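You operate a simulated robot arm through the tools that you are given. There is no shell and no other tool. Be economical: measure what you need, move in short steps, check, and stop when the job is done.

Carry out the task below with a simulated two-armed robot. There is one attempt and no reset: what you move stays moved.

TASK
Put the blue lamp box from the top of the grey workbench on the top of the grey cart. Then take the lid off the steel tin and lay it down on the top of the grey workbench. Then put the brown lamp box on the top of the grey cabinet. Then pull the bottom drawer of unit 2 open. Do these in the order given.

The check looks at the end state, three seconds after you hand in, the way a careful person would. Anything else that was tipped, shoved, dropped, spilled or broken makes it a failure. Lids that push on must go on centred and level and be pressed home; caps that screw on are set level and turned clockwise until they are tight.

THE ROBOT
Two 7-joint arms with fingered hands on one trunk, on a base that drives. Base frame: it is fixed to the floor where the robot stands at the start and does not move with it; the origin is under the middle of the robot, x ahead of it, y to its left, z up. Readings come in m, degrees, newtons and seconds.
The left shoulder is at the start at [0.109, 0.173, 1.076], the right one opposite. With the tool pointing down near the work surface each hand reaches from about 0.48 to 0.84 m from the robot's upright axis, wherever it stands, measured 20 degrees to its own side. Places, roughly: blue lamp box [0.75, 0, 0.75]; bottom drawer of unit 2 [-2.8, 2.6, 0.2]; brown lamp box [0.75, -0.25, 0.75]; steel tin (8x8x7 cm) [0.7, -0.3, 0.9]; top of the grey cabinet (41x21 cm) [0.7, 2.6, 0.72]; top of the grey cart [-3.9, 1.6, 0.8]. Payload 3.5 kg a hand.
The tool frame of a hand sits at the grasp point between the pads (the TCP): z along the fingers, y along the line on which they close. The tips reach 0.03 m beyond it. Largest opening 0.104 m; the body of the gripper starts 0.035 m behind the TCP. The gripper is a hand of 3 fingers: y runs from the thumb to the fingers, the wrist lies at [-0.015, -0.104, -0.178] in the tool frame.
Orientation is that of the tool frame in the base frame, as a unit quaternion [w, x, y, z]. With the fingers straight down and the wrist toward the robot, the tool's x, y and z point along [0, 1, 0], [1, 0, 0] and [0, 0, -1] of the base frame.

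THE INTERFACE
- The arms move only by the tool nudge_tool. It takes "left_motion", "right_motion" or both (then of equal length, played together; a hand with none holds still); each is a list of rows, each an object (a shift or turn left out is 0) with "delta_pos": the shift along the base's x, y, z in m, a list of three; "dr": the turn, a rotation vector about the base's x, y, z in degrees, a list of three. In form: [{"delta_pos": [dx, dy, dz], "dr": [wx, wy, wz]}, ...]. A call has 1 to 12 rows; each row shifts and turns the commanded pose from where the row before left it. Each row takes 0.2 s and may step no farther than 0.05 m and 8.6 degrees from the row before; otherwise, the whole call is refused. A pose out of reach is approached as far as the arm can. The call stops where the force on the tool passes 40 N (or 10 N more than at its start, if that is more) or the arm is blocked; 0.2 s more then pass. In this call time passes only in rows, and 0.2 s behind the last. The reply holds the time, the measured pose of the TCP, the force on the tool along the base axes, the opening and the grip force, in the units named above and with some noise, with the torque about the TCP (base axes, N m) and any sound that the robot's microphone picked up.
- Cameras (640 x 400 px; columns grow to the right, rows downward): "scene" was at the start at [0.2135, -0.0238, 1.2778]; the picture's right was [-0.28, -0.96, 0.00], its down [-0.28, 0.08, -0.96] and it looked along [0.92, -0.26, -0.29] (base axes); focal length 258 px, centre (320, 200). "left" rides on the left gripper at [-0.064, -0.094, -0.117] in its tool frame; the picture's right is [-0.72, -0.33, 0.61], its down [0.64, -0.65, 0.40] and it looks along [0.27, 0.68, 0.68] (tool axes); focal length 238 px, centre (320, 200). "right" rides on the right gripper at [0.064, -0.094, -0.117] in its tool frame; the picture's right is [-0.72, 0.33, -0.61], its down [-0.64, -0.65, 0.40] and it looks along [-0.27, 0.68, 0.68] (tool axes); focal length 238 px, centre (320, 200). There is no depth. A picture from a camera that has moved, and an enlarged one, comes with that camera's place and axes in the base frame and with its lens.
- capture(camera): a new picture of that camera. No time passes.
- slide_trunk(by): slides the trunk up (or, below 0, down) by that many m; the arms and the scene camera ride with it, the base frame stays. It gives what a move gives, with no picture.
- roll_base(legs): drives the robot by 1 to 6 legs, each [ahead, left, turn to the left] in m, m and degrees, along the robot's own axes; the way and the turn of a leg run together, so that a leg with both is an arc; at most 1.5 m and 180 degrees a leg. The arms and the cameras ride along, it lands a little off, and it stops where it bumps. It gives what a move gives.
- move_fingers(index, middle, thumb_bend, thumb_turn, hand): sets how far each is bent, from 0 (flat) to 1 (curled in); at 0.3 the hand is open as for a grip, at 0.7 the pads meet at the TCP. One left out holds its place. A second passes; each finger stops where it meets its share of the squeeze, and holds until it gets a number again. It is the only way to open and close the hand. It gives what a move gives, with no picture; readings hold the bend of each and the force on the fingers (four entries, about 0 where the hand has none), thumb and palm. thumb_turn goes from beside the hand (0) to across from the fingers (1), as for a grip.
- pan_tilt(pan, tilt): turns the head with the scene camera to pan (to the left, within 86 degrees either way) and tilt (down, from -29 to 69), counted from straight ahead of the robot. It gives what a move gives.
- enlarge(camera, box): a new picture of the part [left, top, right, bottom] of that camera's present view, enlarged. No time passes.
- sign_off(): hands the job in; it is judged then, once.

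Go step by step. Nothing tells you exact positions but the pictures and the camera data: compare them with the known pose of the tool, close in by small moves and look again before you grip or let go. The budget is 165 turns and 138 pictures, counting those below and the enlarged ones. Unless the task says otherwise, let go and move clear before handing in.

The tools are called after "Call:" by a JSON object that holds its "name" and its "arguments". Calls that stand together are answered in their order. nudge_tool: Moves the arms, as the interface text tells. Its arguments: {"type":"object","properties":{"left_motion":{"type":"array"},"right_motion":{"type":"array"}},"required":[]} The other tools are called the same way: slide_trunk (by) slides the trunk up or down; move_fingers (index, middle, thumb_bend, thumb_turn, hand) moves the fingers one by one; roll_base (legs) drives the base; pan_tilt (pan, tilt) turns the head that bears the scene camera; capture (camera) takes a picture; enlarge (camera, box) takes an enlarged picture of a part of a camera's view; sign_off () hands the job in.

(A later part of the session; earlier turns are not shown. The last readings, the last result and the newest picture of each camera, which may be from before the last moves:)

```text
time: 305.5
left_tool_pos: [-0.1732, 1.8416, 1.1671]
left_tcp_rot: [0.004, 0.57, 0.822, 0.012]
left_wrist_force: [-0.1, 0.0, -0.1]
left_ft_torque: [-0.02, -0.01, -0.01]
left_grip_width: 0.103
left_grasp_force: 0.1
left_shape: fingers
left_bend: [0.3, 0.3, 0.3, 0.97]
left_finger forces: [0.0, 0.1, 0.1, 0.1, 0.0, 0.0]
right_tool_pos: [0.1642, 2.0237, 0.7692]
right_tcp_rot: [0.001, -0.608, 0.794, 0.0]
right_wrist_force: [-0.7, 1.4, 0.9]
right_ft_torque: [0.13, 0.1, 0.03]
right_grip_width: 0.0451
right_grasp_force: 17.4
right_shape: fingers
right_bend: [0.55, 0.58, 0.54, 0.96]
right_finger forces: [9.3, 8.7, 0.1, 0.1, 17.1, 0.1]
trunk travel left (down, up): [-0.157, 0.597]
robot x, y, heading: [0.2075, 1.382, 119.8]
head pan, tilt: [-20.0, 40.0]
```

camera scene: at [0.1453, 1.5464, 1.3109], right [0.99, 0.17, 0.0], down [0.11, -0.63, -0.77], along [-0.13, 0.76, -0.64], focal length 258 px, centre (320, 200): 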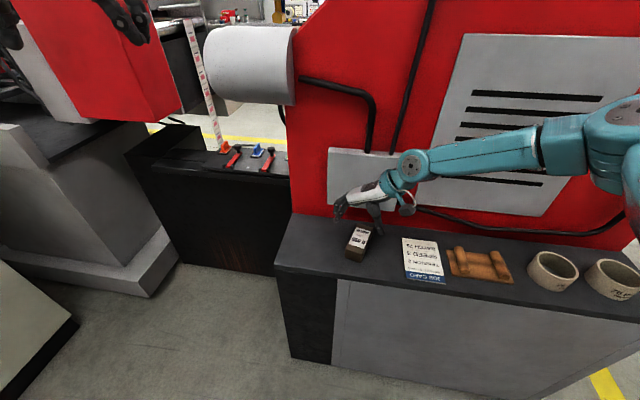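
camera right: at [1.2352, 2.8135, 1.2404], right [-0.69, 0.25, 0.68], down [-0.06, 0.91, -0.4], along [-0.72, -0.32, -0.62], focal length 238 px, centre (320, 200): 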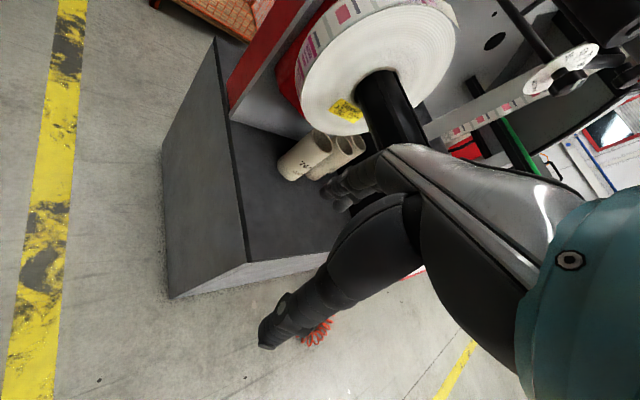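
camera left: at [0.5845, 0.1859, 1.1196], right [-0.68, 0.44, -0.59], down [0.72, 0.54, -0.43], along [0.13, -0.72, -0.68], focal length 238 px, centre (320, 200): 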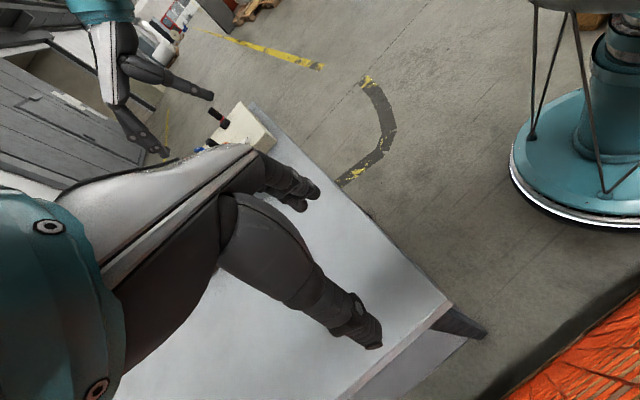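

It's gripped. I'll lift, then drive round: right side, facing -x, up to the rear aisle at y≈3.3.

Call:
{"name": "slide_trunk", "arguments": {"by": 0.36}}

Call:
{"name": "roll_base", "arguments": {"legs": [[-0.1, 0, 0], [0, 0, -30], [0, -0.7, 0], [0, -0.7, 0], [1.2, 0, 0], [0, 0, 90]]}}

Call:
{"name": "pan_tilt", "arguments": {"pan": -40, "tilt": 25}}

Call:
{"name": "capture", "arguments": {"camera": "scene"}}

```text
time: 309.0
left_tool_pos: [-0.1087, 1.7287, 1.6457]
left_tcp_rot: [-0.109, 0.567, 0.814, 0.066]
left_wrist_force: [-0.3, 0.3, -0.4]
left_ft_torque: [0.03, 0.03, 0.02]
left_grip_width: 0.103
left_grasp_force: 0.1
left_shape: fingers
left_bend: [0.3, 0.3, 0.3, 0.97]
left_finger forces: [0.0, 0.1, 0.0, 0.1, 0.0, 0.0]
right_tool_pos: [0.1675, 2.0176, 1.1739]
right_tcp_rot: [0.006, -0.609, 0.792, 0.04]
right_wrist_force: [-0.2, 0.5, -3.1]
right_ft_torque: [-0.06, 0.04, 0.0]
right_grip_width: 0.0451
right_grasp_force: 16.9
right_shape: fingers
right_bend: [0.55, 0.58, 0.54, 0.96]
right_finger forces: [9.4, 7.3, 0.1, 0.0, 17.0, 0.0]
trunk travel left (down, up): [-0.517, 0.237]
robot x, y, heading: [0.2045, 1.38, 119.9]
head pan, tilt: [-20.0, 40.0]
```

```text
time: 327.7
left_tool_pos: [1.1327, 2.398, 1.6468]
left_tcp_rot: [-0.128, 0.087, 0.988, 0.003]
left_wrist_force: [0.5, 0.2, 0.0]
left_ft_torque: [-0.02, -0.02, -0.01]
left_grip_width: 0.1029
left_grasp_force: 0.1
left_shape: fingers
left_bend: [0.3, 0.3, 0.3, 0.97]
left_finger forces: [0.1, 0.0, 0.0, 0.0, 0.0, 0.0]
right_tool_pos: [1.0235, 2.7819, 1.1725]
right_tcp_rot: [0.015, 0.922, -0.385, -0.038]
right_wrist_force: [0.1, 0.4, -2.8]
right_ft_torque: [-0.05, -0.07, 0.03]
right_grip_width: 0.0451
right_grasp_force: 16.3
right_shape: fingers
right_bend: [0.55, 0.59, 0.54, 0.95]
right_finger forces: [9.2, 7.3, 0.0, 0.1, 16.5, 0.0]
trunk travel left (down, up): [-0.517, 0.237]
robot x, y, heading: [1.5926, 2.4983, 179.3]
head pan, tilt: [-20.0, 40.0]
```

```text
time: 328.5
left_tool_pos: [1.1328, 2.3978, 1.6463]
left_tcp_rot: [-0.127, 0.086, 0.988, 0.002]
left_wrist_force: [-0.6, 0.5, -0.2]
left_ft_torque: [-0.02, 0.01, 0.02]
left_grip_width: 0.1031
left_grasp_force: 0.1
left_shape: fingers
left_bend: [0.3, 0.3, 0.3, 0.97]
left_finger forces: [0.1, 0.0, 0.1, 0.0, 0.1, 0.1]
right_tool_pos: [1.0248, 2.7833, 1.174]
right_tcp_rot: [0.014, 0.922, -0.385, -0.038]
right_wrist_force: [0.0, 1.2, -2.5]
right_ft_torque: [-0.08, -0.04, 0.01]
right_grip_width: 0.0449
right_grasp_force: 16.7
right_shape: fingers
right_bend: [0.55, 0.59, 0.54, 0.95]
right_finger forces: [9.2, 7.1, 0.1, 0.0, 16.5, 0.0]
trunk travel left (down, up): [-0.517, 0.237]
robot x, y, heading: [1.5894, 2.4968, 179.6]
head pan, tilt: [-40.0, 25.0]
```

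```text
25 pictures are left
camera scene: at [1.5029, 2.5565, 1.612], right [0.65, 0.76, 0.0], down [0.32, -0.28, -0.91], along [-0.69, 0.59, -0.42], focal length 258 px, centre (320, 200)
```

scene: 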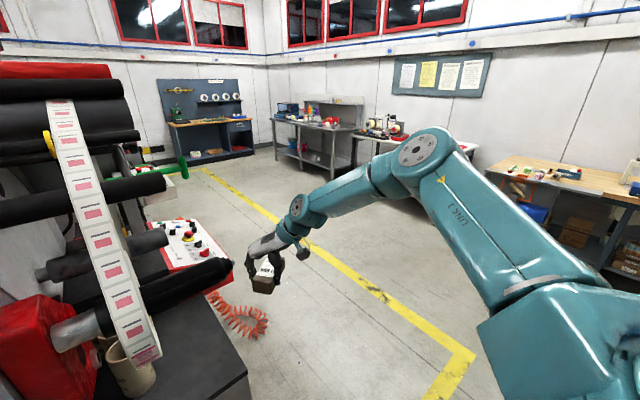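

The aisle is clear. I'll move to about [0.97, 3.5] and turn to face the cabinet's rear.

Call:
{"name": "roll_base", "arguments": {"legs": [[0, -1.0, 0], [0.62, 0, 0], [0, 0, 90]]}}

Call:
{"name": "pan_tilt", "arguments": {"pan": -15, "tilt": 38}}

Call:
{"name": "capture", "arguments": {"camera": "scene"}}

```text
time: 340.7
left_tool_pos: [1.079, 3.0674, 1.6461]
left_tcp_rot: [-0.094, -0.625, 0.77, -0.088]
left_wrist_force: [0.8, -0.3, 0.5]
left_ft_torque: [-0.02, 0.02, -0.04]
left_grip_width: 0.1029
left_grasp_force: 0.0
left_shape: fingers
left_bend: [0.3, 0.3, 0.3, 0.97]
left_finger forces: [0.0, 0.0, 0.0, 0.1, 0.0, 0.0]
right_tool_pos: [0.6918, 2.9731, 1.1743]
right_tcp_rot: [0.036, 0.93, 0.364, -0.018]
right_wrist_force: [-0.3, -0.3, -2.9]
right_ft_torque: [0.01, -0.1, 0.01]
right_grip_width: 0.0447
right_grasp_force: 16.2
right_shape: fingers
right_bend: [0.55, 0.59, 0.54, 0.95]
right_finger forces: [9.2, 7.0, 0.0, 0.0, 15.9, 0.1]
trunk travel left (down, up): [-0.517, 0.237]
robot x, y, heading: [1.0007, 3.5314, -92.4]
head pan, tilt: [-40.0, 25.0]
```

```text
time: 341.6
left_tool_pos: [1.0813, 3.0682, 1.646]
left_tcp_rot: [-0.093, -0.624, 0.771, -0.087]
left_wrist_force: [0.2, 0.1, -0.8]
left_ft_torque: [-0.01, -0.04, -0.03]
left_grip_width: 0.103
left_grasp_force: 0.2
left_shape: fingers
left_bend: [0.3, 0.3, 0.3, 0.97]
left_finger forces: [0.0, 0.0, 0.0, 0.0, 0.1, 0.1]
right_tool_pos: [0.693, 2.974, 1.1748]
right_tcp_rot: [0.036, 0.931, 0.363, -0.018]
right_wrist_force: [-0.8, -0.5, -2.3]
right_ft_torque: [0.04, -0.07, -0.01]
right_grip_width: 0.0445
right_grasp_force: 15.7
right_shape: fingers
right_bend: [0.55, 0.59, 0.54, 0.95]
right_finger forces: [9.2, 6.9, 0.0, 0.1, 16.2, 0.1]
trunk travel left (down, up): [-0.517, 0.237]
robot x, y, heading: [1.0021, 3.5346, -92.6]
head pan, tilt: [-15.0, 38.0]
```

```text
24 pictures are left
camera scene: at [0.9703, 3.433, 1.5918], right [-0.95, 0.3, 0.0], down [0.19, 0.59, -0.79], along [-0.24, -0.75, -0.62], focal length 258 px, centre (320, 200)
```

scene: 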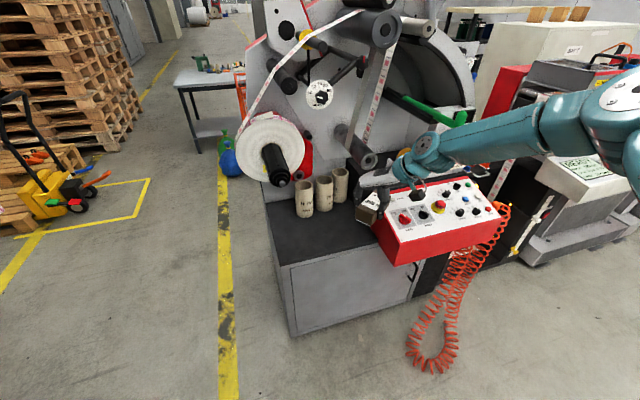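

This rear view shows the grey cabinet properly: its free top between the three tubes (y≈2.46) and the edge (y≈2.74), x≈0.5 to 0.93. That is the 41x21 cm spot. I'll lower outside the edge, level the box, then slide in above the surface.

Call:
{"name": "slide_trunk", "arguments": {"by": -0.28}}

Call:
{"name": "nudge_tool", "arguments": {"right_motion": [{"dr": [4.6, -0.4, 0]}, {}]}}

Call:
{"name": "capture", "arguments": {"camera": "scene"}}

```text
time: 344.4
left_tool_pos: [1.0752, 2.9838, 1.2961]
left_tcp_rot: [-0.042, -0.63, 0.775, -0.029]
left_wrist_force: [0.2, 0.6, -0.5]
left_ft_torque: [0.0, -0.01, -0.02]
left_grip_width: 0.1032
left_grasp_force: 0.0
left_shape: fingers
left_bend: [0.3, 0.3, 0.3, 0.97]
left_finger forces: [0.0, 0.0, 0.0, 0.0, 0.1, 0.0]
right_tool_pos: [0.6924, 2.9739, 0.8945]
right_tcp_rot: [0.037, 0.93, 0.364, -0.018]
right_wrist_force: [-1.1, 0.4, -4.2]
right_ft_torque: [0.02, -0.05, 0.02]
right_grip_width: 0.0449
right_grasp_force: 15.5
right_shape: fingers
right_bend: [0.55, 0.59, 0.54, 0.95]
right_finger forces: [9.1, 7.1, 0.0, 0.1, 16.2, 0.0]
trunk travel left (down, up): [-0.237, 0.517]
robot x, y, heading: [0.9963, 3.5341, -92.4]
head pan, tilt: [-15.0, 38.0]
```

```text
time: 345.0
left_tool_pos: [1.0761, 2.9833, 1.2955]
left_tcp_rot: [-0.042, -0.629, 0.775, -0.029]
left_wrist_force: [-0.1, -0.1, 0.2]
left_ft_torque: [0.03, -0.03, -0.02]
left_grip_width: 0.103
left_grasp_force: 0.0
left_shape: fingers
left_bend: [0.3, 0.3, 0.3, 0.97]
left_finger forces: [0.0, 0.0, 0.0, 0.1, 0.0, 0.1]
right_tool_pos: [0.6915, 2.9741, 0.894]
right_tcp_rot: [0.0, 0.931, 0.364, 0.0]
right_wrist_force: [-0.2, 0.4, -2.5]
right_ft_torque: [0.02, -0.04, 0.02]
right_grip_width: 0.0447
right_grasp_force: 16.5
right_shape: fingers
right_bend: [0.55, 0.59, 0.54, 0.95]
right_finger forces: [9.1, 7.0, 0.0, 0.0, 16.1, 0.1]
trunk travel left (down, up): [-0.237, 0.517]
robot x, y, heading: [0.9991, 3.5306, -92.4]
head pan, tilt: [-15.0, 38.0]
```

```text
23 pictures are left
camera scene: at [0.9671, 3.3568, 1.3085], right [-0.95, 0.3, 0.0], down [0.19, 0.59, -0.79], along [-0.24, -0.75, -0.62], focal length 258 px, centre (320, 200)
```

scene: 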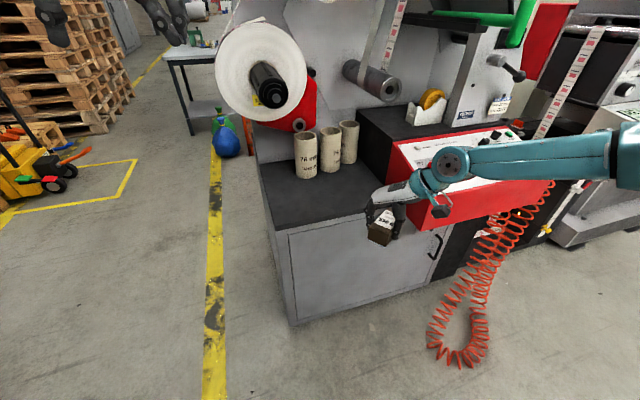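

With this wrist angle the forearm would pass too low over the control console. I'll turn the hand back 46° here in the open, so the wrist trails toward me, and move the left hand aside.

Call:
{"name": "nudge_tool", "arguments": {"right_motion": [{"dr": [0, 0, -7.7]}, {"dr": [0, 0, -7.7]}, {"dr": [0, 0, -7.7]}, {"dr": [0, 0, -7.7]}, {"dr": [0, 0, -7.7]}, {"dr": [0, 0, -5.1]}], "left_motion": [{"delta_pos": [0.03, 0.02, 0.01]}, {"delta_pos": [0.03, 0.02, 0.01]}, {"delta_pos": [0.03, 0.02, 0.01]}, {"delta_pos": [0.03, 0.02, 0.01]}, {}, {}]}}

Call:
{"name": "capture", "arguments": {"camera": "scene"}}

```text
time: 346.4
left_tool_pos: [1.1996, 3.0632, 1.3337]
left_tcp_rot: [-0.041, -0.629, 0.776, -0.029]
left_wrist_force: [-0.3, 0.6, 0.7]
left_ft_torque: [0.02, -0.06, 0.01]
left_grip_width: 0.1033
left_grasp_force: 0.1
left_shape: fingers
left_bend: [0.3, 0.3, 0.3, 0.97]
left_finger forces: [0.1, 0.0, 0.0, 0.0, 0.0, 0.1]
right_tool_pos: [0.692, 2.972, 0.8941]
right_tcp_rot: [0.001, 1.0, -0.009, 0.0]
right_wrist_force: [-0.3, -0.4, -3.3]
right_ft_torque: [-0.04, -0.04, -0.04]
right_grip_width: 0.0447
right_grasp_force: 15.8
right_shape: fingers
right_bend: [0.55, 0.59, 0.54, 0.95]
right_finger forces: [9.2, 7.2, 0.0, 0.0, 16.1, 0.0]
trunk travel left (down, up): [-0.237, 0.517]
robot x, y, heading: [1.0006, 3.5303, -92.7]
head pan, tilt: [-15.0, 38.0]
```

```text
22 pictures are left
camera scene: at [0.9669, 3.3569, 1.3085], right [-0.95, 0.3, 0.0], down [0.19, 0.59, -0.79], along [-0.24, -0.75, -0.62], focal length 258 px, centre (320, 200)
```

scene: 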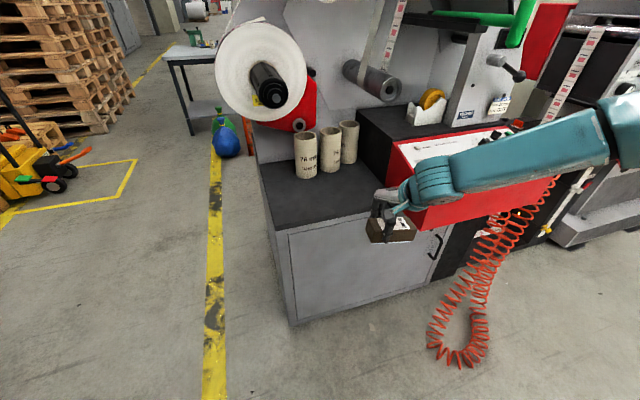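

I'll also stand at an angle, heading about -115°, so that the elbow stays behind the console. I turn, lower to just above shelf height, and approach half way.

Call:
{"name": "roll_base", "arguments": {"legs": [[0, 0, -22.4]]}}

Call:
{"name": "slide_trunk", "arguments": {"by": -0.085}}

Call:
{"name": "roll_base", "arguments": {"legs": [[0.15, 0.25, 0]]}}

Call:
{"name": "pan_tilt", "arguments": {"pan": -8, "tilt": 38}}

Call:
{"name": "capture", "arguments": {"camera": "scene"}}

```text
time: 348.0
left_tool_pos: [1.0061, 3.0225, 1.3321]
left_tcp_rot: [-0.047, -0.468, 0.883, -0.02]
left_wrist_force: [0.1, 0.9, -1.2]
left_ft_torque: [-0.02, 0.0, 0.0]
left_grip_width: 0.1033
left_grasp_force: 0.0
left_shape: fingers
left_bend: [0.3, 0.3, 0.3, 0.97]
left_finger forces: [0.0, 0.1, 0.0, 0.0, 0.0, 0.0]
right_tool_pos: [0.5025, 3.1303, 0.8943]
right_tcp_rot: [0.001, 0.98, -0.2, -0.001]
right_wrist_force: [-0.8, 0.5, -3.2]
right_ft_torque: [-0.04, -0.06, 0.03]
right_grip_width: 0.0449
right_grasp_force: 15.7
right_shape: fingers
right_bend: [0.55, 0.59, 0.54, 0.95]
right_finger forces: [9.2, 7.0, 0.1, 0.1, 16.1, 0.1]
trunk travel left (down, up): [-0.237, 0.517]
robot x, y, heading: [1.0015, 3.5328, -114.6]
head pan, tilt: [-15.0, 38.0]
```

```text
time: 349.2
left_tool_pos: [1.0068, 3.0236, 1.2498]
left_tcp_rot: [-0.047, -0.467, 0.883, -0.021]
left_wrist_force: [0.5, -0.2, -0.1]
left_ft_torque: [-0.04, 0.01, 0.0]
left_grip_width: 0.1032
left_grasp_force: 0.0
left_shape: fingers
left_bend: [0.3, 0.3, 0.3, 0.97]
left_finger forces: [0.1, 0.1, 0.0, 0.0, 0.0, 0.0]
right_tool_pos: [0.5032, 3.1309, 0.8106]
right_tcp_rot: [0.001, 0.98, -0.2, 0.0]
right_wrist_force: [0.9, 0.0, -3.3]
right_ft_torque: [-0.02, -0.05, -0.01]
right_grip_width: 0.0447
right_grasp_force: 16.4
right_shape: fingers
right_bend: [0.55, 0.59, 0.54, 0.95]
right_finger forces: [9.2, 7.1, 0.0, 0.1, 16.2, 0.1]
trunk travel left (down, up): [-0.152, 0.602]
robot x, y, heading: [0.9984, 3.5316, -114.9]
head pan, tilt: [-15.0, 38.0]
```

```text
time: 351.2
left_tool_pos: [1.1707, 2.7823, 1.2476]
left_tcp_rot: [-0.046, -0.469, 0.882, -0.02]
left_wrist_force: [-1.0, 0.4, -0.3]
left_ft_torque: [-0.02, 0.02, -0.04]
left_grip_width: 0.1032
left_grasp_force: 0.1
left_shape: fingers
left_bend: [0.3, 0.3, 0.3, 0.97]
left_finger forces: [0.0, 0.1, 0.0, 0.0, 0.0, 0.0]
right_tool_pos: [0.6671, 2.8884, 0.8095]
right_tcp_rot: [0.0, 0.98, -0.199, 0.0]
right_wrist_force: [0.1, 0.0, -2.4]
right_ft_torque: [-0.04, -0.03, -0.04]
right_grip_width: 0.0447
right_grasp_force: 15.7
right_shape: fingers
right_bend: [0.55, 0.59, 0.54, 0.95]
right_finger forces: [9.2, 6.9, 0.0, 0.0, 16.1, 0.0]
trunk travel left (down, up): [-0.152, 0.602]
robot x, y, heading: [1.1601, 3.2917, -114.6]
head pan, tilt: [-15.0, 38.0]
```

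```text
time: 351.9
left_tool_pos: [1.1692, 2.7821, 1.2479]
left_tcp_rot: [-0.047, -0.469, 0.882, -0.021]
left_wrist_force: [0.5, 0.7, -0.1]
left_ft_torque: [0.01, -0.04, -0.01]
left_grip_width: 0.1032
left_grasp_force: 0.0
left_shape: fingers
left_bend: [0.3, 0.3, 0.3, 0.97]
left_finger forces: [0.0, 0.0, 0.0, 0.0, 0.0, 0.0]
right_tool_pos: [0.6668, 2.8892, 0.8081]
right_tcp_rot: [-0.001, 0.98, -0.199, 0.0]
right_wrist_force: [0.2, -0.5, -2.5]
right_ft_torque: [-0.02, -0.05, 0.0]
right_grip_width: 0.0448
right_grasp_force: 15.6
right_shape: fingers
right_bend: [0.55, 0.59, 0.54, 0.95]
right_finger forces: [9.2, 6.9, 0.0, 0.0, 16.0, 0.0]
trunk travel left (down, up): [-0.152, 0.602]
robot x, y, heading: [1.1604, 3.2939, -114.6]
head pan, tilt: [-8.0, 38.0]
```

```text
21 pictures are left
camera scene: at [1.0561, 3.0956, 1.2202], right [-0.84, 0.54, 0.0], down [0.33, 0.52, -0.79], along [-0.42, -0.66, -0.62], focal length 258 px, centre (320, 200)
```

scene: 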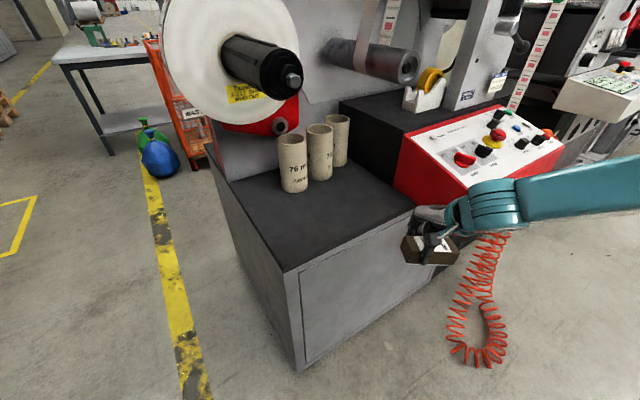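

There's a clear view of the free top. I'll slide in the rest of the way to about [0.74, 2.63].

Call:
{"name": "roll_base", "arguments": {"legs": [[0.205, 0.172, 0]]}}

Call:
{"name": "capture", "arguments": {"camera": "scene"}}

```text
time: 353.8
left_tool_pos: [1.2365, 2.5112, 1.2487]
left_tcp_rot: [-0.046, -0.467, 0.883, -0.021]
left_wrist_force: [0.8, -0.1, -0.4]
left_ft_torque: [0.03, 0.02, 0.02]
left_grip_width: 0.1032
left_grasp_force: 0.2
left_shape: fingers
left_bend: [0.3, 0.3, 0.3, 0.97]
left_finger forces: [0.0, 0.0, 0.0, 0.0, 0.0, 0.0]
right_tool_pos: [0.7334, 2.6196, 0.8082]
right_tcp_rot: [0.0, 0.979, -0.202, 0.001]
right_wrist_force: [-1.3, -0.7, -3.4]
right_ft_torque: [-0.06, -0.07, 0.03]
right_grip_width: 0.0446
right_grasp_force: 16.2
right_shape: fingers
right_bend: [0.55, 0.59, 0.54, 0.95]
right_finger forces: [9.2, 7.0, 0.1, 0.0, 16.1, 0.0]
trunk travel left (down, up): [-0.152, 0.602]
robot x, y, heading: [1.2348, 3.0217, -114.9]
head pan, tilt: [-8.0, 38.0]
```

```text
20 pictures are left
camera scene: at [1.1236, 2.8249, 1.2201], right [-0.84, 0.54, 0.0], down [0.33, 0.52, -0.79], along [-0.43, -0.66, -0.62], focal length 258 px, centre (320, 200)
```

scene: 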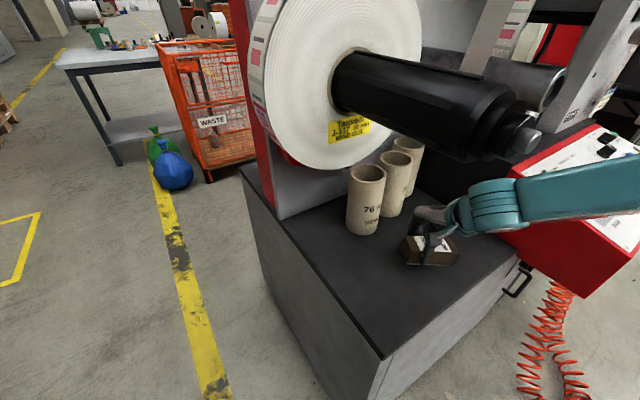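

The box hangs over free space, clear of the tubes. Lowering to contact.

Call:
{"name": "slide_trunk", "arguments": {"by": -0.032}}

Call:
{"name": "slide_trunk", "arguments": {"by": -0.006}}

```text
time: 354.6
left_tool_pos: [1.2359, 2.5131, 1.2165]
left_tcp_rot: [-0.047, -0.466, 0.883, -0.021]
left_wrist_force: [0.4, -0.3, 0.6]
left_ft_torque: [0.0, 0.02, 0.0]
left_grip_width: 0.1032
left_grasp_force: 0.1
left_shape: fingers
left_bend: [0.3, 0.3, 0.3, 0.97]
left_finger forces: [0.1, 0.1, 0.0, 0.1, 0.1, 0.0]
right_tool_pos: [0.7328, 2.6212, 0.7781]
right_tcp_rot: [0.001, 0.98, -0.201, 0.0]
right_wrist_force: [-1.7, -0.1, -1.9]
right_ft_torque: [-0.08, 0.05, 0.01]
right_grip_width: 0.0447
right_grasp_force: 17.2
right_shape: fingers
right_bend: [0.55, 0.59, 0.54, 0.95]
right_finger forces: [9.3, 7.7, 0.0, 0.0, 16.7, 0.0]
trunk travel left (down, up): [-0.12, 0.634]
robot x, y, heading: [1.2312, 3.0203, -114.9]
head pan, tilt: [-8.0, 38.0]
```

```text
time: 355.1
left_tool_pos: [1.2373, 2.5126, 1.2104]
left_tcp_rot: [-0.046, -0.466, 0.883, -0.02]
left_wrist_force: [-0.1, -0.9, 0.3]
left_ft_torque: [-0.04, 0.01, 0.01]
left_grip_width: 0.1029
left_grasp_force: 0.1
left_shape: fingers
left_bend: [0.3, 0.3, 0.3, 0.97]
left_finger forces: [0.0, 0.1, 0.0, 0.0, 0.0, 0.0]
right_tool_pos: [0.733, 2.6203, 0.7713]
right_tcp_rot: [0.001, 0.98, -0.2, -0.001]
right_wrist_force: [0.4, -1.1, -0.3]
right_ft_torque: [-0.01, 0.13, -0.01]
right_grip_width: 0.0448
right_grasp_force: 17.4
right_shape: fingers
right_bend: [0.55, 0.59, 0.54, 0.95]
right_finger forces: [8.8, 8.5, 0.0, 0.0, 17.3, 0.1]
trunk travel left (down, up): [-0.114, 0.64]
robot x, y, heading: [1.2295, 3.0234, -114.8]
head pan, tilt: [-8.0, 38.0]
```

Contact is beginning; two more small steps.

Call:
{"name": "slide_trunk", "arguments": {"by": -0.004}}

Call:
{"name": "slide_trunk", "arguments": {"by": -0.003}}

Call:
{"name": "capture", "arguments": {"camera": "scene"}}

```text
time: 355.7
left_tool_pos: [1.2374, 2.5121, 1.2078]
left_tcp_rot: [-0.047, -0.467, 0.883, -0.021]
left_wrist_force: [0.0, -0.4, 0.2]
left_ft_torque: [0.02, 0.03, -0.07]
left_grip_width: 0.1031
left_grasp_force: 0.1
left_shape: fingers
left_bend: [0.3, 0.3, 0.3, 0.97]
left_finger forces: [0.0, 0.0, 0.0, 0.0, 0.0, 0.1]
right_tool_pos: [0.7341, 2.6199, 0.7691]
right_tcp_rot: [0.002, 0.98, -0.201, -0.001]
right_wrist_force: [0.5, 0.8, 10.5]
right_ft_torque: [-0.15, 0.25, -0.02]
right_grip_width: 0.0447
right_grasp_force: 18.4
right_shape: fingers
right_bend: [0.56, 0.59, 0.54, 0.95]
right_finger forces: [9.0, 8.7, 0.0, 0.1, 19.3, 0.0]
trunk travel left (down, up): [-0.11, 0.644]
robot x, y, heading: [1.2319, 3.0196, -114.9]
head pan, tilt: [-8.0, 38.0]
```

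```text
time: 356.2
left_tool_pos: [1.237, 2.5137, 1.2041]
left_tcp_rot: [-0.046, -0.466, 0.883, -0.021]
left_wrist_force: [-0.6, -0.5, 0.3]
left_ft_torque: [0.03, 0.01, 0.03]
left_grip_width: 0.1033
left_grasp_force: 0.1
left_shape: fingers
left_bend: [0.3, 0.3, 0.3, 0.97]
left_finger forces: [0.0, 0.0, 0.0, 0.0, 0.0, 0.0]
right_tool_pos: [0.7346, 2.6195, 0.7677]
right_tcp_rot: [0.004, 0.98, -0.201, -0.001]
right_wrist_force: [-0.4, 1.1, 25.9]
right_ft_torque: [-0.15, 0.18, -0.06]
right_grip_width: 0.0448
right_grasp_force: 19.3
right_shape: fingers
right_bend: [0.56, 0.59, 0.54, 0.95]
right_finger forces: [9.7, 9.4, 0.1, 0.0, 19.9, 0.1]
trunk travel left (down, up): [-0.107, 0.647]
robot x, y, heading: [1.2291, 3.0207, -114.8]
head pan, tilt: [-8.0, 38.0]
```

```text
19 pictures are left
camera scene: at [1.1146, 2.804, 1.1735], right [-0.84, 0.54, 0.0], down [0.33, 0.52, -0.79], along [-0.43, -0.66, -0.61], focal length 258 px, centre (320, 200)
```

scene: 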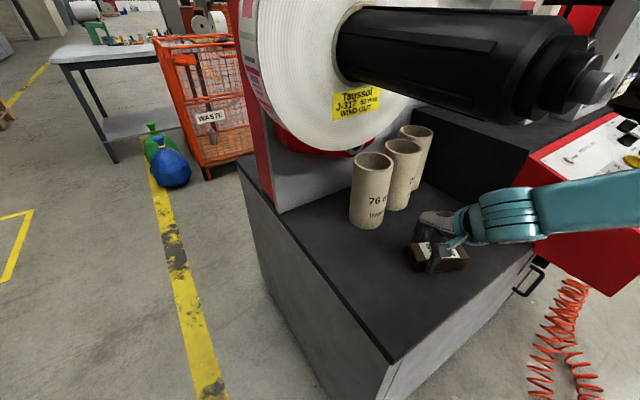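

The box is seated. I'll ease up, open, rise 4 cm (staying under the shaft) and back straight out.

Call:
{"name": "slide_trunk", "arguments": {"by": 0.004}}

Call:
{"name": "move_fingers", "arguments": {"hand": "right", "index": 0.32, "middle": 0.32, "thumb_bend": 0.3}}

Call:
{"name": "slide_trunk", "arguments": {"by": 0.042}}

Call:
{"name": "capture", "arguments": {"camera": "scene"}}

```text
time: 356.7
left_tool_pos: [1.2367, 2.5124, 1.208]
left_tcp_rot: [-0.047, -0.468, 0.882, -0.02]
left_wrist_force: [0.0, -0.7, -0.3]
left_ft_torque: [0.04, 0.01, -0.02]
left_grip_width: 0.1029
left_grasp_force: 0.0
left_shape: fingers
left_bend: [0.3, 0.3, 0.3, 0.97]
left_finger forces: [0.0, 0.0, 0.0, 0.0, 0.0, 0.0]
right_tool_pos: [0.7347, 2.6221, 0.7691]
right_tcp_rot: [0.0, 0.979, -0.202, -0.001]
right_wrist_force: [-0.6, -3.1, 13.2]
right_ft_torque: [-0.38, 0.26, -0.01]
right_grip_width: 0.0449
right_grasp_force: 18.7
right_shape: fingers
right_bend: [0.55, 0.58, 0.55, 0.95]
right_finger forces: [10.4, 9.7, 0.0, 0.0, 17.7, 0.0]
trunk travel left (down, up): [-0.111, 0.643]
robot x, y, heading: [1.228, 3.0192, -114.8]
head pan, tilt: [-8.0, 38.0]
```

```text
time: 357.7
left_tool_pos: [1.2366, 2.5127, 1.207]
left_tcp_rot: [-0.047, -0.467, 0.883, -0.021]
left_wrist_force: [-0.7, 0.7, 0.4]
left_ft_torque: [0.0, -0.01, -0.02]
left_grip_width: 0.103
left_grasp_force: 0.0
left_shape: fingers
left_bend: [0.3, 0.3, 0.3, 0.97]
left_finger forces: [0.1, 0.1, 0.0, 0.0, 0.0, 0.1]
right_tool_pos: [0.7341, 2.6199, 0.7671]
right_tcp_rot: [0.001, 0.979, -0.202, 0.0]
right_wrist_force: [0.0, 0.8, 0.0]
right_ft_torque: [0.03, 0.0, 0.02]
right_grip_width: 0.1001
right_grasp_force: 0.0
right_shape: fingers
right_bend: [0.32, 0.32, 0.3, 0.97]
right_finger forces: [0.0, 0.1, 0.1, 0.1, 0.0, 0.1]
trunk travel left (down, up): [-0.111, 0.643]
robot x, y, heading: [1.23, 3.0188, -114.7]
head pan, tilt: [-8.0, 38.0]
```

```text
time: 358.6
left_tool_pos: [1.2363, 2.5094, 1.2481]
left_tcp_rot: [-0.046, -0.467, 0.883, -0.021]
left_wrist_force: [0.0, 0.1, 0.5]
left_ft_torque: [-0.01, 0.0, 0.01]
left_grip_width: 0.1033
left_grasp_force: 0.2
left_shape: fingers
left_bend: [0.3, 0.3, 0.3, 0.97]
left_finger forces: [0.0, 0.0, 0.0, 0.1, 0.1, 0.1]
right_tool_pos: [0.734, 2.6203, 0.8088]
right_tcp_rot: [0.0, 0.979, -0.202, 0.0]
right_wrist_force: [-0.8, 0.1, -0.1]
right_ft_torque: [0.01, 0.01, 0.0]
right_grip_width: 0.1002
right_grasp_force: 0.2
right_shape: fingers
right_bend: [0.32, 0.32, 0.3, 0.97]
right_finger forces: [0.1, 0.0, 0.0, 0.1, 0.0, 0.1]
trunk travel left (down, up): [-0.153, 0.601]
robot x, y, heading: [1.2284, 3.0198, -114.6]
head pan, tilt: [-8.0, 38.0]
```

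```text
18 pictures are left
camera scene: at [1.1236, 2.8254, 1.221], right [-0.84, 0.54, 0.0], down [0.33, 0.52, -0.79], along [-0.43, -0.66, -0.62], focal length 258 px, centre (320, 200)
```

scene: 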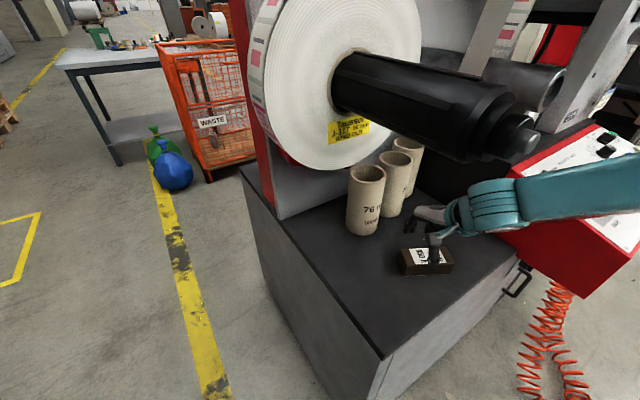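

The box is released and standing. I'll raise 1.2 cm more and back out along the entry path.

Call:
{"name": "slide_trunk", "arguments": {"by": 0.012}}

Call:
{"name": "roll_base", "arguments": {"legs": [[-0.205, -0.172, 0], [-0.2, -0.2, 0]]}}

Call:
{"name": "enlarge", "arguments": {"camera": "scene", "box": [150, 40, 450, 300]}}

```text
time: 359.2
left_tool_pos: [1.2358, 2.5114, 1.2604]
left_tcp_rot: [-0.045, -0.468, 0.883, -0.02]
left_wrist_force: [0.1, -0.6, -0.5]
left_ft_torque: [-0.03, 0.03, -0.04]
left_grip_width: 0.1032
left_grasp_force: 0.0
left_shape: fingers
left_bend: [0.3, 0.3, 0.3, 0.97]
left_finger forces: [0.0, 0.0, 0.0, 0.1, 0.0, 0.0]
right_tool_pos: [0.7339, 2.62, 0.8211]
right_tcp_rot: [-0.001, 0.98, -0.2, -0.001]
right_wrist_force: [0.9, 0.3, 0.6]
right_ft_torque: [0.01, -0.03, -0.01]
right_grip_width: 0.1001
right_grasp_force: 0.1
right_shape: fingers
right_bend: [0.32, 0.32, 0.3, 0.97]
right_finger forces: [0.0, 0.0, 0.0, 0.0, 0.0, 0.0]
trunk travel left (down, up): [-0.165, 0.589]
robot x, y, heading: [1.2316, 3.0228, -114.5]
head pan, tilt: [-8.0, 38.0]
```

```text
time: 362.6
left_tool_pos: [1.073, 3.0365, 1.2624]
left_tcp_rot: [-0.047, -0.47, 0.881, -0.021]
left_wrist_force: [-0.1, 0.1, 0.0]
left_ft_torque: [-0.02, -0.03, -0.01]
left_grip_width: 0.1031
left_grasp_force: 0.0
left_shape: fingers
left_bend: [0.3, 0.3, 0.3, 0.97]
left_finger forces: [0.2, 0.0, 0.0, 0.0, 0.0, 0.0]
right_tool_pos: [0.5705, 3.1409, 0.8218]
right_tcp_rot: [0.001, 0.98, -0.197, 0.0]
right_wrist_force: [-0.2, 0.6, 0.3]
right_ft_torque: [-0.02, 0.01, 0.04]
right_grip_width: 0.1003
right_grasp_force: 0.0
right_shape: fingers
right_bend: [0.32, 0.32, 0.3, 0.97]
right_finger forces: [0.0, 0.0, 0.1, 0.0, 0.0, 0.0]
trunk travel left (down, up): [-0.165, 0.589]
robot x, y, heading: [1.0672, 3.5456, -114.5]
head pan, tilt: [-8.0, 38.0]
```

```text
1.54 times, centred on (300, 170) of scene
camera zoom: at [0.9613, 3.3559, 1.234], right [-0.84, 0.54, 0.0], down [0.33, 0.52, -0.79], along [-0.42, -0.67, -0.62], focal length 397 px, centre (351, 246)
```

zoom: 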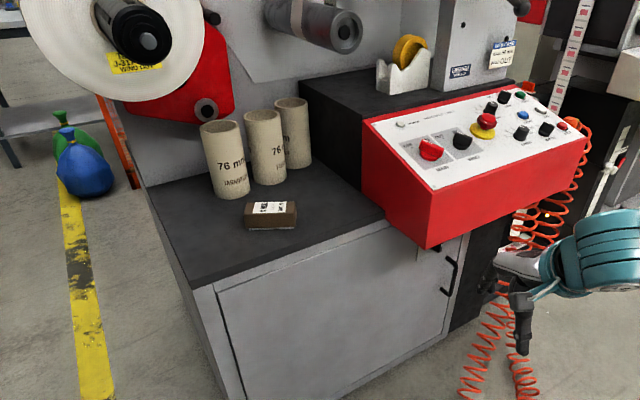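

The brown box is properly on the grey cabinet. Now to the drawers: I'll turn to face along the rear aisle (-x) and look.

Call:
{"name": "slide_trunk", "arguments": {"by": 0.15}}

Call:
{"name": "roll_base", "arguments": {"legs": [[0, 0, -65.5], [1.2, 0.1, 0]]}}

Call:
{"name": "pan_tilt", "arguments": {"pan": 10, "tilt": 20}}

Call:
{"name": "capture", "arguments": {"camera": "scene"}}

```text
time: 364.4
left_tool_pos: [1.0731, 3.0344, 1.4111]
left_tcp_rot: [-0.046, -0.47, 0.881, -0.02]
left_wrist_force: [0.6, 0.4, 0.2]
left_ft_torque: [0.04, 0.0, -0.02]
left_grip_width: 0.1031
left_grasp_force: 0.0
left_shape: fingers
left_bend: [0.3, 0.3, 0.3, 0.97]
left_finger forces: [0.0, 0.0, 0.0, 0.0, 0.0, 0.0]
right_tool_pos: [0.5697, 3.1405, 0.9714]
right_tcp_rot: [0.0, 0.98, -0.197, 0.0]
right_wrist_force: [-0.1, 0.2, -0.6]
right_ft_torque: [0.03, 0.0, -0.03]
right_grip_width: 0.1003
right_grasp_force: 0.1
right_shape: fingers
right_bend: [0.32, 0.32, 0.3, 0.97]
right_finger forces: [0.1, 0.0, 0.0, 0.1, 0.0, 0.0]
trunk travel left (down, up): [-0.315, 0.439]
robot x, y, heading: [1.0666, 3.5442, -114.5]
head pan, tilt: [-8.0, 38.0]
```

```text
time: 373.4
left_tool_pos: [-0.5965, 3.1858, 1.4101]
left_tcp_rot: [-0.05, 0.066, 0.997, 0.007]
left_wrist_force: [1.2, 0.0, -0.5]
left_ft_torque: [0.03, -0.02, -0.03]
left_grip_width: 0.1032
left_grasp_force: 0.1
left_shape: fingers
left_bend: [0.3, 0.3, 0.3, 0.97]
left_finger forces: [0.0, 0.1, 0.0, 0.1, 0.1, 0.1]
right_tool_pos: [-0.7249, 3.6827, 0.9714]
right_tcp_rot: [0.0, 0.728, -0.686, 0.0]
right_wrist_force: [-1.2, 0.3, 0.6]
right_ft_torque: [0.0, 0.02, 0.04]
right_grip_width: 0.1002
right_grasp_force: 0.1
right_shape: fingers
right_bend: [0.32, 0.32, 0.3, 0.97]
right_finger forces: [0.0, 0.1, 0.1, 0.1, 0.0, 0.0]
trunk travel left (down, up): [-0.315, 0.439]
robot x, y, heading: [-0.14, 3.4194, -178.0]
head pan, tilt: [-8.0, 38.0]
```

```text
time: 374.2
left_tool_pos: [-0.5955, 3.1845, 1.4115]
left_tcp_rot: [-0.051, 0.066, 0.997, 0.006]
left_wrist_force: [-0.1, 0.0, -0.9]
left_ft_torque: [0.01, 0.01, 0.0]
left_grip_width: 0.1031
left_grasp_force: 0.0
left_shape: fingers
left_bend: [0.3, 0.3, 0.3, 0.97]
left_finger forces: [0.0, 0.0, 0.1, 0.0, 0.0, 0.0]
right_tool_pos: [-0.724, 3.6822, 0.9721]
right_tcp_rot: [0.001, 0.727, -0.687, -0.001]
right_wrist_force: [-0.2, 0.0, -0.2]
right_ft_torque: [0.02, 0.0, 0.0]
right_grip_width: 0.1004
right_grasp_force: 0.1
right_shape: fingers
right_bend: [0.32, 0.32, 0.3, 0.97]
right_finger forces: [0.0, 0.0, 0.1, 0.1, 0.0, 0.0]
trunk travel left (down, up): [-0.315, 0.439]
robot x, y, heading: [-0.1443, 3.4208, -178.1]
head pan, tilt: [10.0, 20.0]
```

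```text
16 pictures are left
camera scene: at [-0.2996, 3.4, 1.4165], right [-0.2, 0.98, 0.0], down [0.34, 0.07, -0.94], along [-0.92, -0.19, -0.34], focal length 258 px, centre (320, 200)
```

scene: 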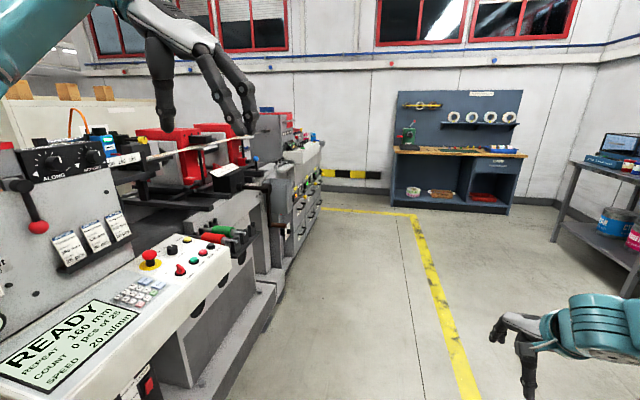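

The press units are ahead on the left. I'll drive along the aisle to about x=-2.3 and turn to face them.

Call:
{"name": "roll_base", "arguments": {"legs": [[0, 0, -2], [1.2, -0.08, 0], [1.0, 0, 0], [0, 0, 70]]}}

Call:
{"name": "pan_tilt", "arguments": {"pan": -10, "tilt": 35}}

Call:
{"name": "capture", "arguments": {"camera": "scene"}}

```text
time: 388.2
left_tool_pos: [-2.2718, 2.9834, 1.4109]
left_tcp_rot: [-0.046, -0.495, 0.868, -0.023]
left_wrist_force: [-0.2, -0.2, 0.4]
left_ft_torque: [0.02, -0.02, 0.0]
left_grip_width: 0.1032
left_grasp_force: 0.1
left_shape: fingers
left_bend: [0.3, 0.3, 0.3, 0.97]
left_finger forces: [0.0, 0.0, 0.1, 0.1, 0.1, 0.0]
right_tool_pos: [-2.779, 3.0618, 0.9717]
right_tcp_rot: [0.001, 0.985, -0.172, 0.001]
right_wrist_force: [-0.9, 0.5, -0.2]
right_ft_torque: [0.02, 0.01, 0.01]
right_grip_width: 0.1002
right_grasp_force: 0.1
right_shape: fingers
right_bend: [0.32, 0.32, 0.3, 0.97]
right_finger forces: [0.0, 0.0, 0.0, 0.1, 0.0, 0.0]
trunk travel left (down, up): [-0.315, 0.439]
robot x, y, heading: [-2.3075, 3.4956, -111.3]
head pan, tilt: [10.0, 20.0]
```

```text
time: 389.1
left_tool_pos: [-2.2714, 2.9849, 1.4111]
left_tcp_rot: [-0.046, -0.495, 0.868, -0.022]
left_wrist_force: [0.5, -0.7, 0.0]
left_ft_torque: [0.04, -0.02, -0.03]
left_grip_width: 0.1032
left_grasp_force: 0.1
left_shape: fingers
left_bend: [0.3, 0.3, 0.3, 0.97]
left_finger forces: [0.0, 0.0, 0.1, 0.1, 0.0, 0.0]
right_tool_pos: [-2.7793, 3.0626, 0.9719]
right_tcp_rot: [0.0, 0.985, -0.17, -0.001]
right_wrist_force: [-0.5, 0.1, 1.2]
right_ft_torque: [-0.01, -0.02, 0.0]
right_grip_width: 0.1002
right_grasp_force: 0.1
right_shape: fingers
right_bend: [0.32, 0.32, 0.3, 0.97]
right_finger forces: [0.1, 0.1, 0.0, 0.1, 0.0, 0.0]
trunk travel left (down, up): [-0.315, 0.439]
robot x, y, heading: [-2.3066, 3.4967, -111.5]
head pan, tilt: [-10.0, 35.0]
```

```text
15 pictures are left
camera scene: at [-2.3786, 3.3602, 1.3928], right [-0.85, 0.52, 0.0], down [0.3, 0.49, -0.82], along [-0.43, -0.7, -0.57], focal length 258 px, centre (320, 200)
```

scene: 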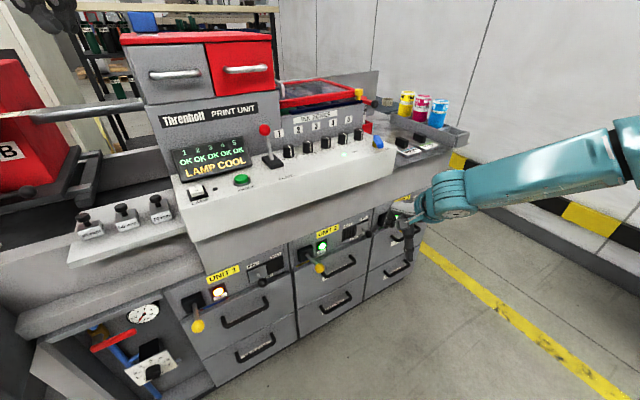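

I see UNIT 1, UNIT 2 (middle, green lamp) and UNIT 3, each with two drawers with black bar handles. The bottom handle of unit 2 is near [-2.86, 2.73, 0.2]. I'll zoom in.

Call:
{"name": "enlarge", "arguments": {"camera": "scene", "box": [260, 210, 400, 340]}}

```text
3.08 times, centred on (330, 275) of scene
camera zoom: at [-2.3786, 3.3602, 1.3928], right [-0.85, 0.52, 0.0], down [0.3, 0.49, -0.82], along [-0.43, -0.7, -0.57], focal length 794 px, centre (289, -31)
```

zoom: 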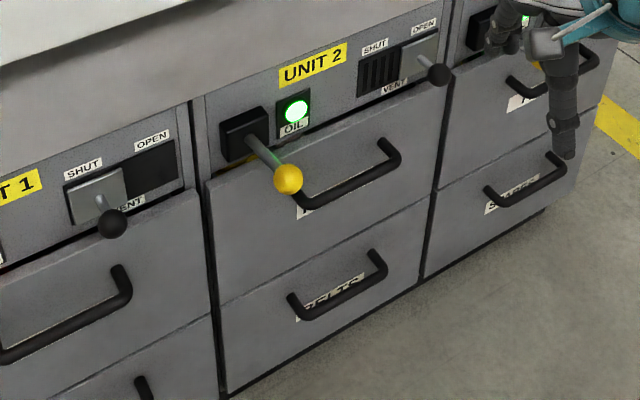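

The bottom handle ("BELTS") is a U-bar standing about 4.5 cm off the drawer front, near [-2.85, 2.76, 0.22]. I'll face the unit squarely, lower the trunk, and bring the right hand down with the fingers pitched 25° forward.

Call:
{"name": "roll_base", "arguments": {"legs": [[0, 0, 21.4], [-0.1, -0.27, 0]]}}

Call:
{"name": "slide_trunk", "arguments": {"by": -0.3}}

Call:
{"name": "move_fingers", "arguments": {"hand": "right", "index": 0.6, "middle": 0.6, "thumb_bend": 0.3}}

Call:
{"name": "nudge_tool", "arguments": {"right_motion": [{"delta_pos": [0, 0, -0.03], "dr": [-8.3, 0, 0]}, {"delta_pos": [0, 0, -0.03], "dr": [-8.3, 0, 0]}, {"delta_pos": [0, 0, -0.03], "dr": [-8.4, 0, 0]}, {"delta_pos": [0, 0, -0.04]}, {"delta_pos": [0, 0, -0.04]}, {"delta_pos": [0, 0, -0.04]}, {"delta_pos": [0, 0, -0.04]}, {"delta_pos": [0, 0, -0.04]}], "left_motion": [{"delta_pos": [0, 0.01, 0.02]}, {"delta_pos": [0, 0.01, 0.02]}, {"delta_pos": [0, 0.01, 0.02]}, {"delta_pos": [0, 0.01, 0.02]}, {}, {}, {}, {}]}}

Call:
{"name": "capture", "arguments": {"camera": "scene"}}

```text
time: 392.2
left_tool_pos: [-2.3546, 3.13, 1.4113]
left_tcp_rot: [-0.04, -0.652, 0.756, -0.03]
left_wrist_force: [0.0, 0.1, 0.3]
left_ft_torque: [0.01, 0.01, 0.01]
left_grip_width: 0.103
left_grasp_force: 0.0
left_shape: fingers
left_bend: [0.3, 0.3, 0.3, 0.97]
left_finger forces: [0.0, 0.0, 0.0, 0.0, 0.0, 0.0]
right_tool_pos: [-2.8546, 3.0081, 0.9718]
right_tcp_rot: [0.001, 1.0, 0.022, -0.001]
right_wrist_force: [0.3, -1.5, 0.0]
right_ft_torque: [-0.01, 0.02, 0.02]
right_grip_width: 0.1
right_grasp_force: 0.1
right_shape: fingers
right_bend: [0.32, 0.32, 0.3, 0.97]
right_finger forces: [0.0, 0.1, 0.0, 0.0, 0.0, 0.0]
trunk travel left (down, up): [-0.315, 0.439]
robot x, y, heading: [-2.5827, 3.5837, -88.8]
head pan, tilt: [-10.0, 35.0]
```

```text
time: 395.2
left_tool_pos: [-2.3538, 3.1296, 1.1119]
left_tcp_rot: [-0.041, -0.652, 0.757, -0.031]
left_wrist_force: [0.5, 0.2, -0.2]
left_ft_torque: [-0.01, -0.06, 0.01]
left_grip_width: 0.1031
left_grasp_force: 0.1
left_shape: fingers
left_bend: [0.3, 0.3, 0.3, 0.97]
left_finger forces: [0.1, 0.1, 0.1, 0.0, 0.0, 0.0]
right_tool_pos: [-2.8537, 3.0081, 0.672]
right_tcp_rot: [0.0, 1.0, 0.023, 0.0]
right_wrist_force: [-0.7, -0.6, 1.0]
right_ft_torque: [0.0, 0.0, 0.0]
right_grip_width: 0.1003
right_grasp_force: 0.1
right_shape: fingers
right_bend: [0.32, 0.32, 0.3, 0.97]
right_finger forces: [0.0, 0.0, 0.0, 0.0, 0.0, 0.1]
trunk travel left (down, up): [-0.015, 0.739]
robot x, y, heading: [-2.5777, 3.5837, -89.2]
head pan, tilt: [-10.0, 35.0]
```

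```text
time: 396.2
left_tool_pos: [-2.3543, 3.1291, 1.1098]
left_tcp_rot: [-0.04, -0.653, 0.756, -0.03]
left_wrist_force: [-0.2, 0.6, -0.5]
left_ft_torque: [0.02, -0.03, 0.02]
left_grip_width: 0.1031
left_grasp_force: 0.0
left_shape: fingers
left_bend: [0.3, 0.3, 0.3, 0.97]
left_finger forces: [0.1, 0.0, 0.0, 0.0, 0.0, 0.0]
right_tool_pos: [-2.8535, 3.0079, 0.6724]
right_tcp_rot: [0.0, 1.0, 0.023, 0.0]
right_wrist_force: [-0.9, -0.1, -0.5]
right_ft_torque: [0.05, -0.02, -0.02]
right_grip_width: 0.0647
right_grasp_force: 0.1
right_shape: fingers
right_bend: [0.6, 0.6, 0.3, 0.97]
right_finger forces: [0.1, 0.1, 0.1, 0.0, 0.1, 0.0]
trunk travel left (down, up): [-0.015, 0.739]
robot x, y, heading: [-2.5837, 3.5837, -89.2]
head pan, tilt: [-10.0, 35.0]
```

```text
time: 398.1
left_tool_pos: [-2.3591, 3.1711, 1.1826]
left_tcp_rot: [-0.041, -0.653, 0.756, -0.03]
left_wrist_force: [0.4, -0.2, 0.1]
left_ft_torque: [0.02, 0.0, -0.04]
left_grip_width: 0.1031
left_grasp_force: 0.0
left_shape: fingers
left_bend: [0.3, 0.3, 0.3, 0.97]
left_finger forces: [0.1, 0.0, 0.0, 0.0, 0.1, 0.0]
left hand out of reach, approached as far as the arm can: row 4
right_tool_pos: [-2.884, 3.0, 0.4819]
right_tcp_rot: [0.216, 0.976, 0.022, -0.004]
right_wrist_force: [0.6, 0.3, 0.0]
right_ft_torque: [-0.02, -0.01, 0.02]
right_grip_width: 0.0645
right_grasp_force: 0.0
right_shape: fingers
right_bend: [0.6, 0.6, 0.3, 0.97]
right_finger forces: [0.1, 0.1, 0.0, 0.0, 0.0, 0.0]
right hand out of reach, approached as far as the arm can: row 6, 7, 8
trunk travel left (down, up): [-0.015, 0.739]
robot x, y, heading: [-2.583, 3.5845, -89.0]
head pan, tilt: [-10.0, 35.0]
```

```text
13 pictures are left
camera scene: at [-2.593, 3.2807, 1.0787], right [-0.99, 0.16, 0.0], down [0.09, 0.57, -0.82], along [-0.13, -0.81, -0.57], focal length 258 px, centre (320, 200)
```

scene: 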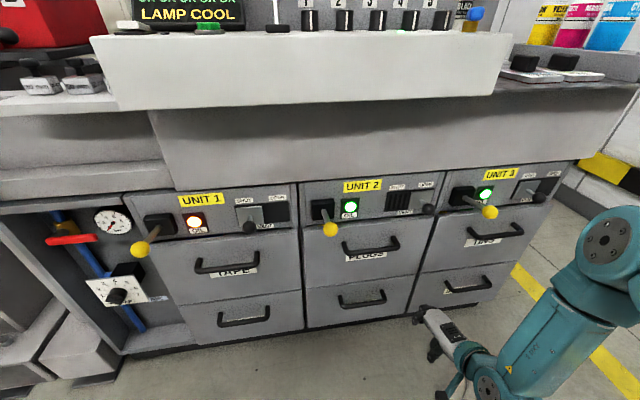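

Two views give the bar of unit 2's bottom drawer at [-2.80, 2.825, 0.35]. The arm stopped at z 0.48, so I'll try more forward pitch and a position closer in while lowering.

Call:
{"name": "nudge_tool", "arguments": {"right_motion": [{"delta_pos": [0.01, 0.02, 0], "dr": [-8, 0, 0]}, {"delta_pos": [0.01, 0.02, 0], "dr": [-8, 0, 0]}, {"delta_pos": [0.01, 0.02, -0.02], "dr": [-8, 0, 0]}, {"delta_pos": [0, 0.0, -0.03]}, {"delta_pos": [0, 0, -0.03]}, {"delta_pos": [0, 0, -0.03]}]}}

```text
time: 399.4
left_tool_pos: [-2.3586, 3.1703, 1.1824]
left_tcp_rot: [-0.041, -0.653, 0.756, -0.029]
left_wrist_force: [-0.7, -0.2, 0.0]
left_ft_torque: [0.0, 0.03, 0.03]
left_grip_width: 0.1034
left_grasp_force: 0.1
left_shape: fingers
left_bend: [0.3, 0.3, 0.3, 0.97]
left_finger forces: [0.1, 0.0, 0.1, 0.1, 0.0, 0.1]
right_tool_pos: [-2.9037, 3.0049, 0.5604]
right_tcp_rot: [0.414, 0.91, 0.021, -0.009]
right_wrist_force: [-0.3, 0.2, -0.6]
right_ft_torque: [-0.02, -0.02, 0.02]
right_grip_width: 0.0647
right_grasp_force: 0.1
right_shape: fingers
right_bend: [0.6, 0.6, 0.3, 0.97]
right_finger forces: [0.1, 0.0, 0.0, 0.0, 0.1, 0.0]
right hand out of reach, approached as far as the arm can: row 1, 2, 3, 4, 5, 6
trunk travel left (down, up): [-0.015, 0.739]
robot x, y, heading: [-2.5804, 3.5861, -89.3]
head pan, tilt: [-10.0, 35.0]
```

More pitch made it worse, so the wrist needs the arm more extended. I'll back up 15 cm, undo most of the pitch, and reach further out and lower.

Call:
{"name": "roll_base", "arguments": {"legs": [[-0.15, 0, 0]]}}

Call:
{"name": "nudge_tool", "arguments": {"right_motion": [{"dr": [8, 0, 0], "delta_pos": [0.01, -0.01, 0]}, {"dr": [8, 0, 0], "delta_pos": [0.01, -0.02, -0.01]}, {"dr": [8, 0, 0], "delta_pos": [0.01, -0.02, -0.02]}, {"dr": [8, 0, 0], "delta_pos": [0.01, -0.02, -0.02]}, {"dr": [7, 0, 0], "delta_pos": [0.01, -0.02, -0.02]}, {"delta_pos": [0, -0.02, -0.03]}, {"delta_pos": [0, -0.02, -0.03]}, {"delta_pos": [0, -0.02, -0.03]}, {"delta_pos": [0, 0, -0.03]}, {"delta_pos": [0, 0, -0.02]}]}}

```text
time: 400.8
left_tool_pos: [-2.3593, 3.3132, 1.1828]
left_tcp_rot: [-0.042, -0.654, 0.755, -0.03]
left_wrist_force: [-0.1, -0.2, 0.4]
left_ft_torque: [0.0, -0.01, 0.01]
left_grip_width: 0.1032
left_grasp_force: 0.0
left_shape: fingers
left_bend: [0.3, 0.3, 0.3, 0.97]
left_finger forces: [0.1, 0.0, 0.0, 0.0, 0.0, 0.0]
right_tool_pos: [-2.9049, 3.1471, 0.5637]
right_tcp_rot: [0.414, 0.91, 0.021, -0.009]
right_wrist_force: [-0.4, 0.0, 0.0]
right_ft_torque: [0.01, -0.03, 0.02]
right_grip_width: 0.0642
right_grasp_force: 0.0
right_shape: fingers
right_bend: [0.6, 0.6, 0.3, 0.97]
right_finger forces: [0.0, 0.0, 0.0, 0.0, 0.0, 0.0]
trunk travel left (down, up): [-0.015, 0.739]
robot x, y, heading: [-2.5831, 3.7288, -89.0]
head pan, tilt: [-10.0, 35.0]
```

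```text
time: 403.0
left_tool_pos: [-2.3605, 3.3136, 1.1822]
left_tcp_rot: [-0.041, -0.654, 0.755, -0.029]
left_wrist_force: [0.0, 0.5, -0.2]
left_ft_torque: [-0.03, -0.01, 0.02]
left_grip_width: 0.1031
left_grasp_force: 0.2
left_shape: fingers
left_bend: [0.3, 0.3, 0.3, 0.97]
left_finger forces: [0.0, 0.0, 0.1, 0.0, 0.1, 0.1]
right_tool_pos: [-2.8825, 3.0499, 0.4606]
right_tcp_rot: [0.086, 0.996, 0.023, -0.001]
right_wrist_force: [-0.8, -0.3, -0.7]
right_ft_torque: [-0.01, 0.0, -0.01]
right_grip_width: 0.0646
right_grasp_force: 0.1
right_shape: fingers
right_bend: [0.6, 0.6, 0.3, 0.97]
right_finger forces: [0.0, 0.1, 0.0, 0.0, 0.0, 0.0]
right hand out of reach, approached as far as the arm can: row 6, 7, 8, 9, 10
trunk travel left (down, up): [-0.015, 0.739]
robot x, y, heading: [-2.5825, 3.7263, -88.8]
head pan, tilt: [-10.0, 35.0]
```

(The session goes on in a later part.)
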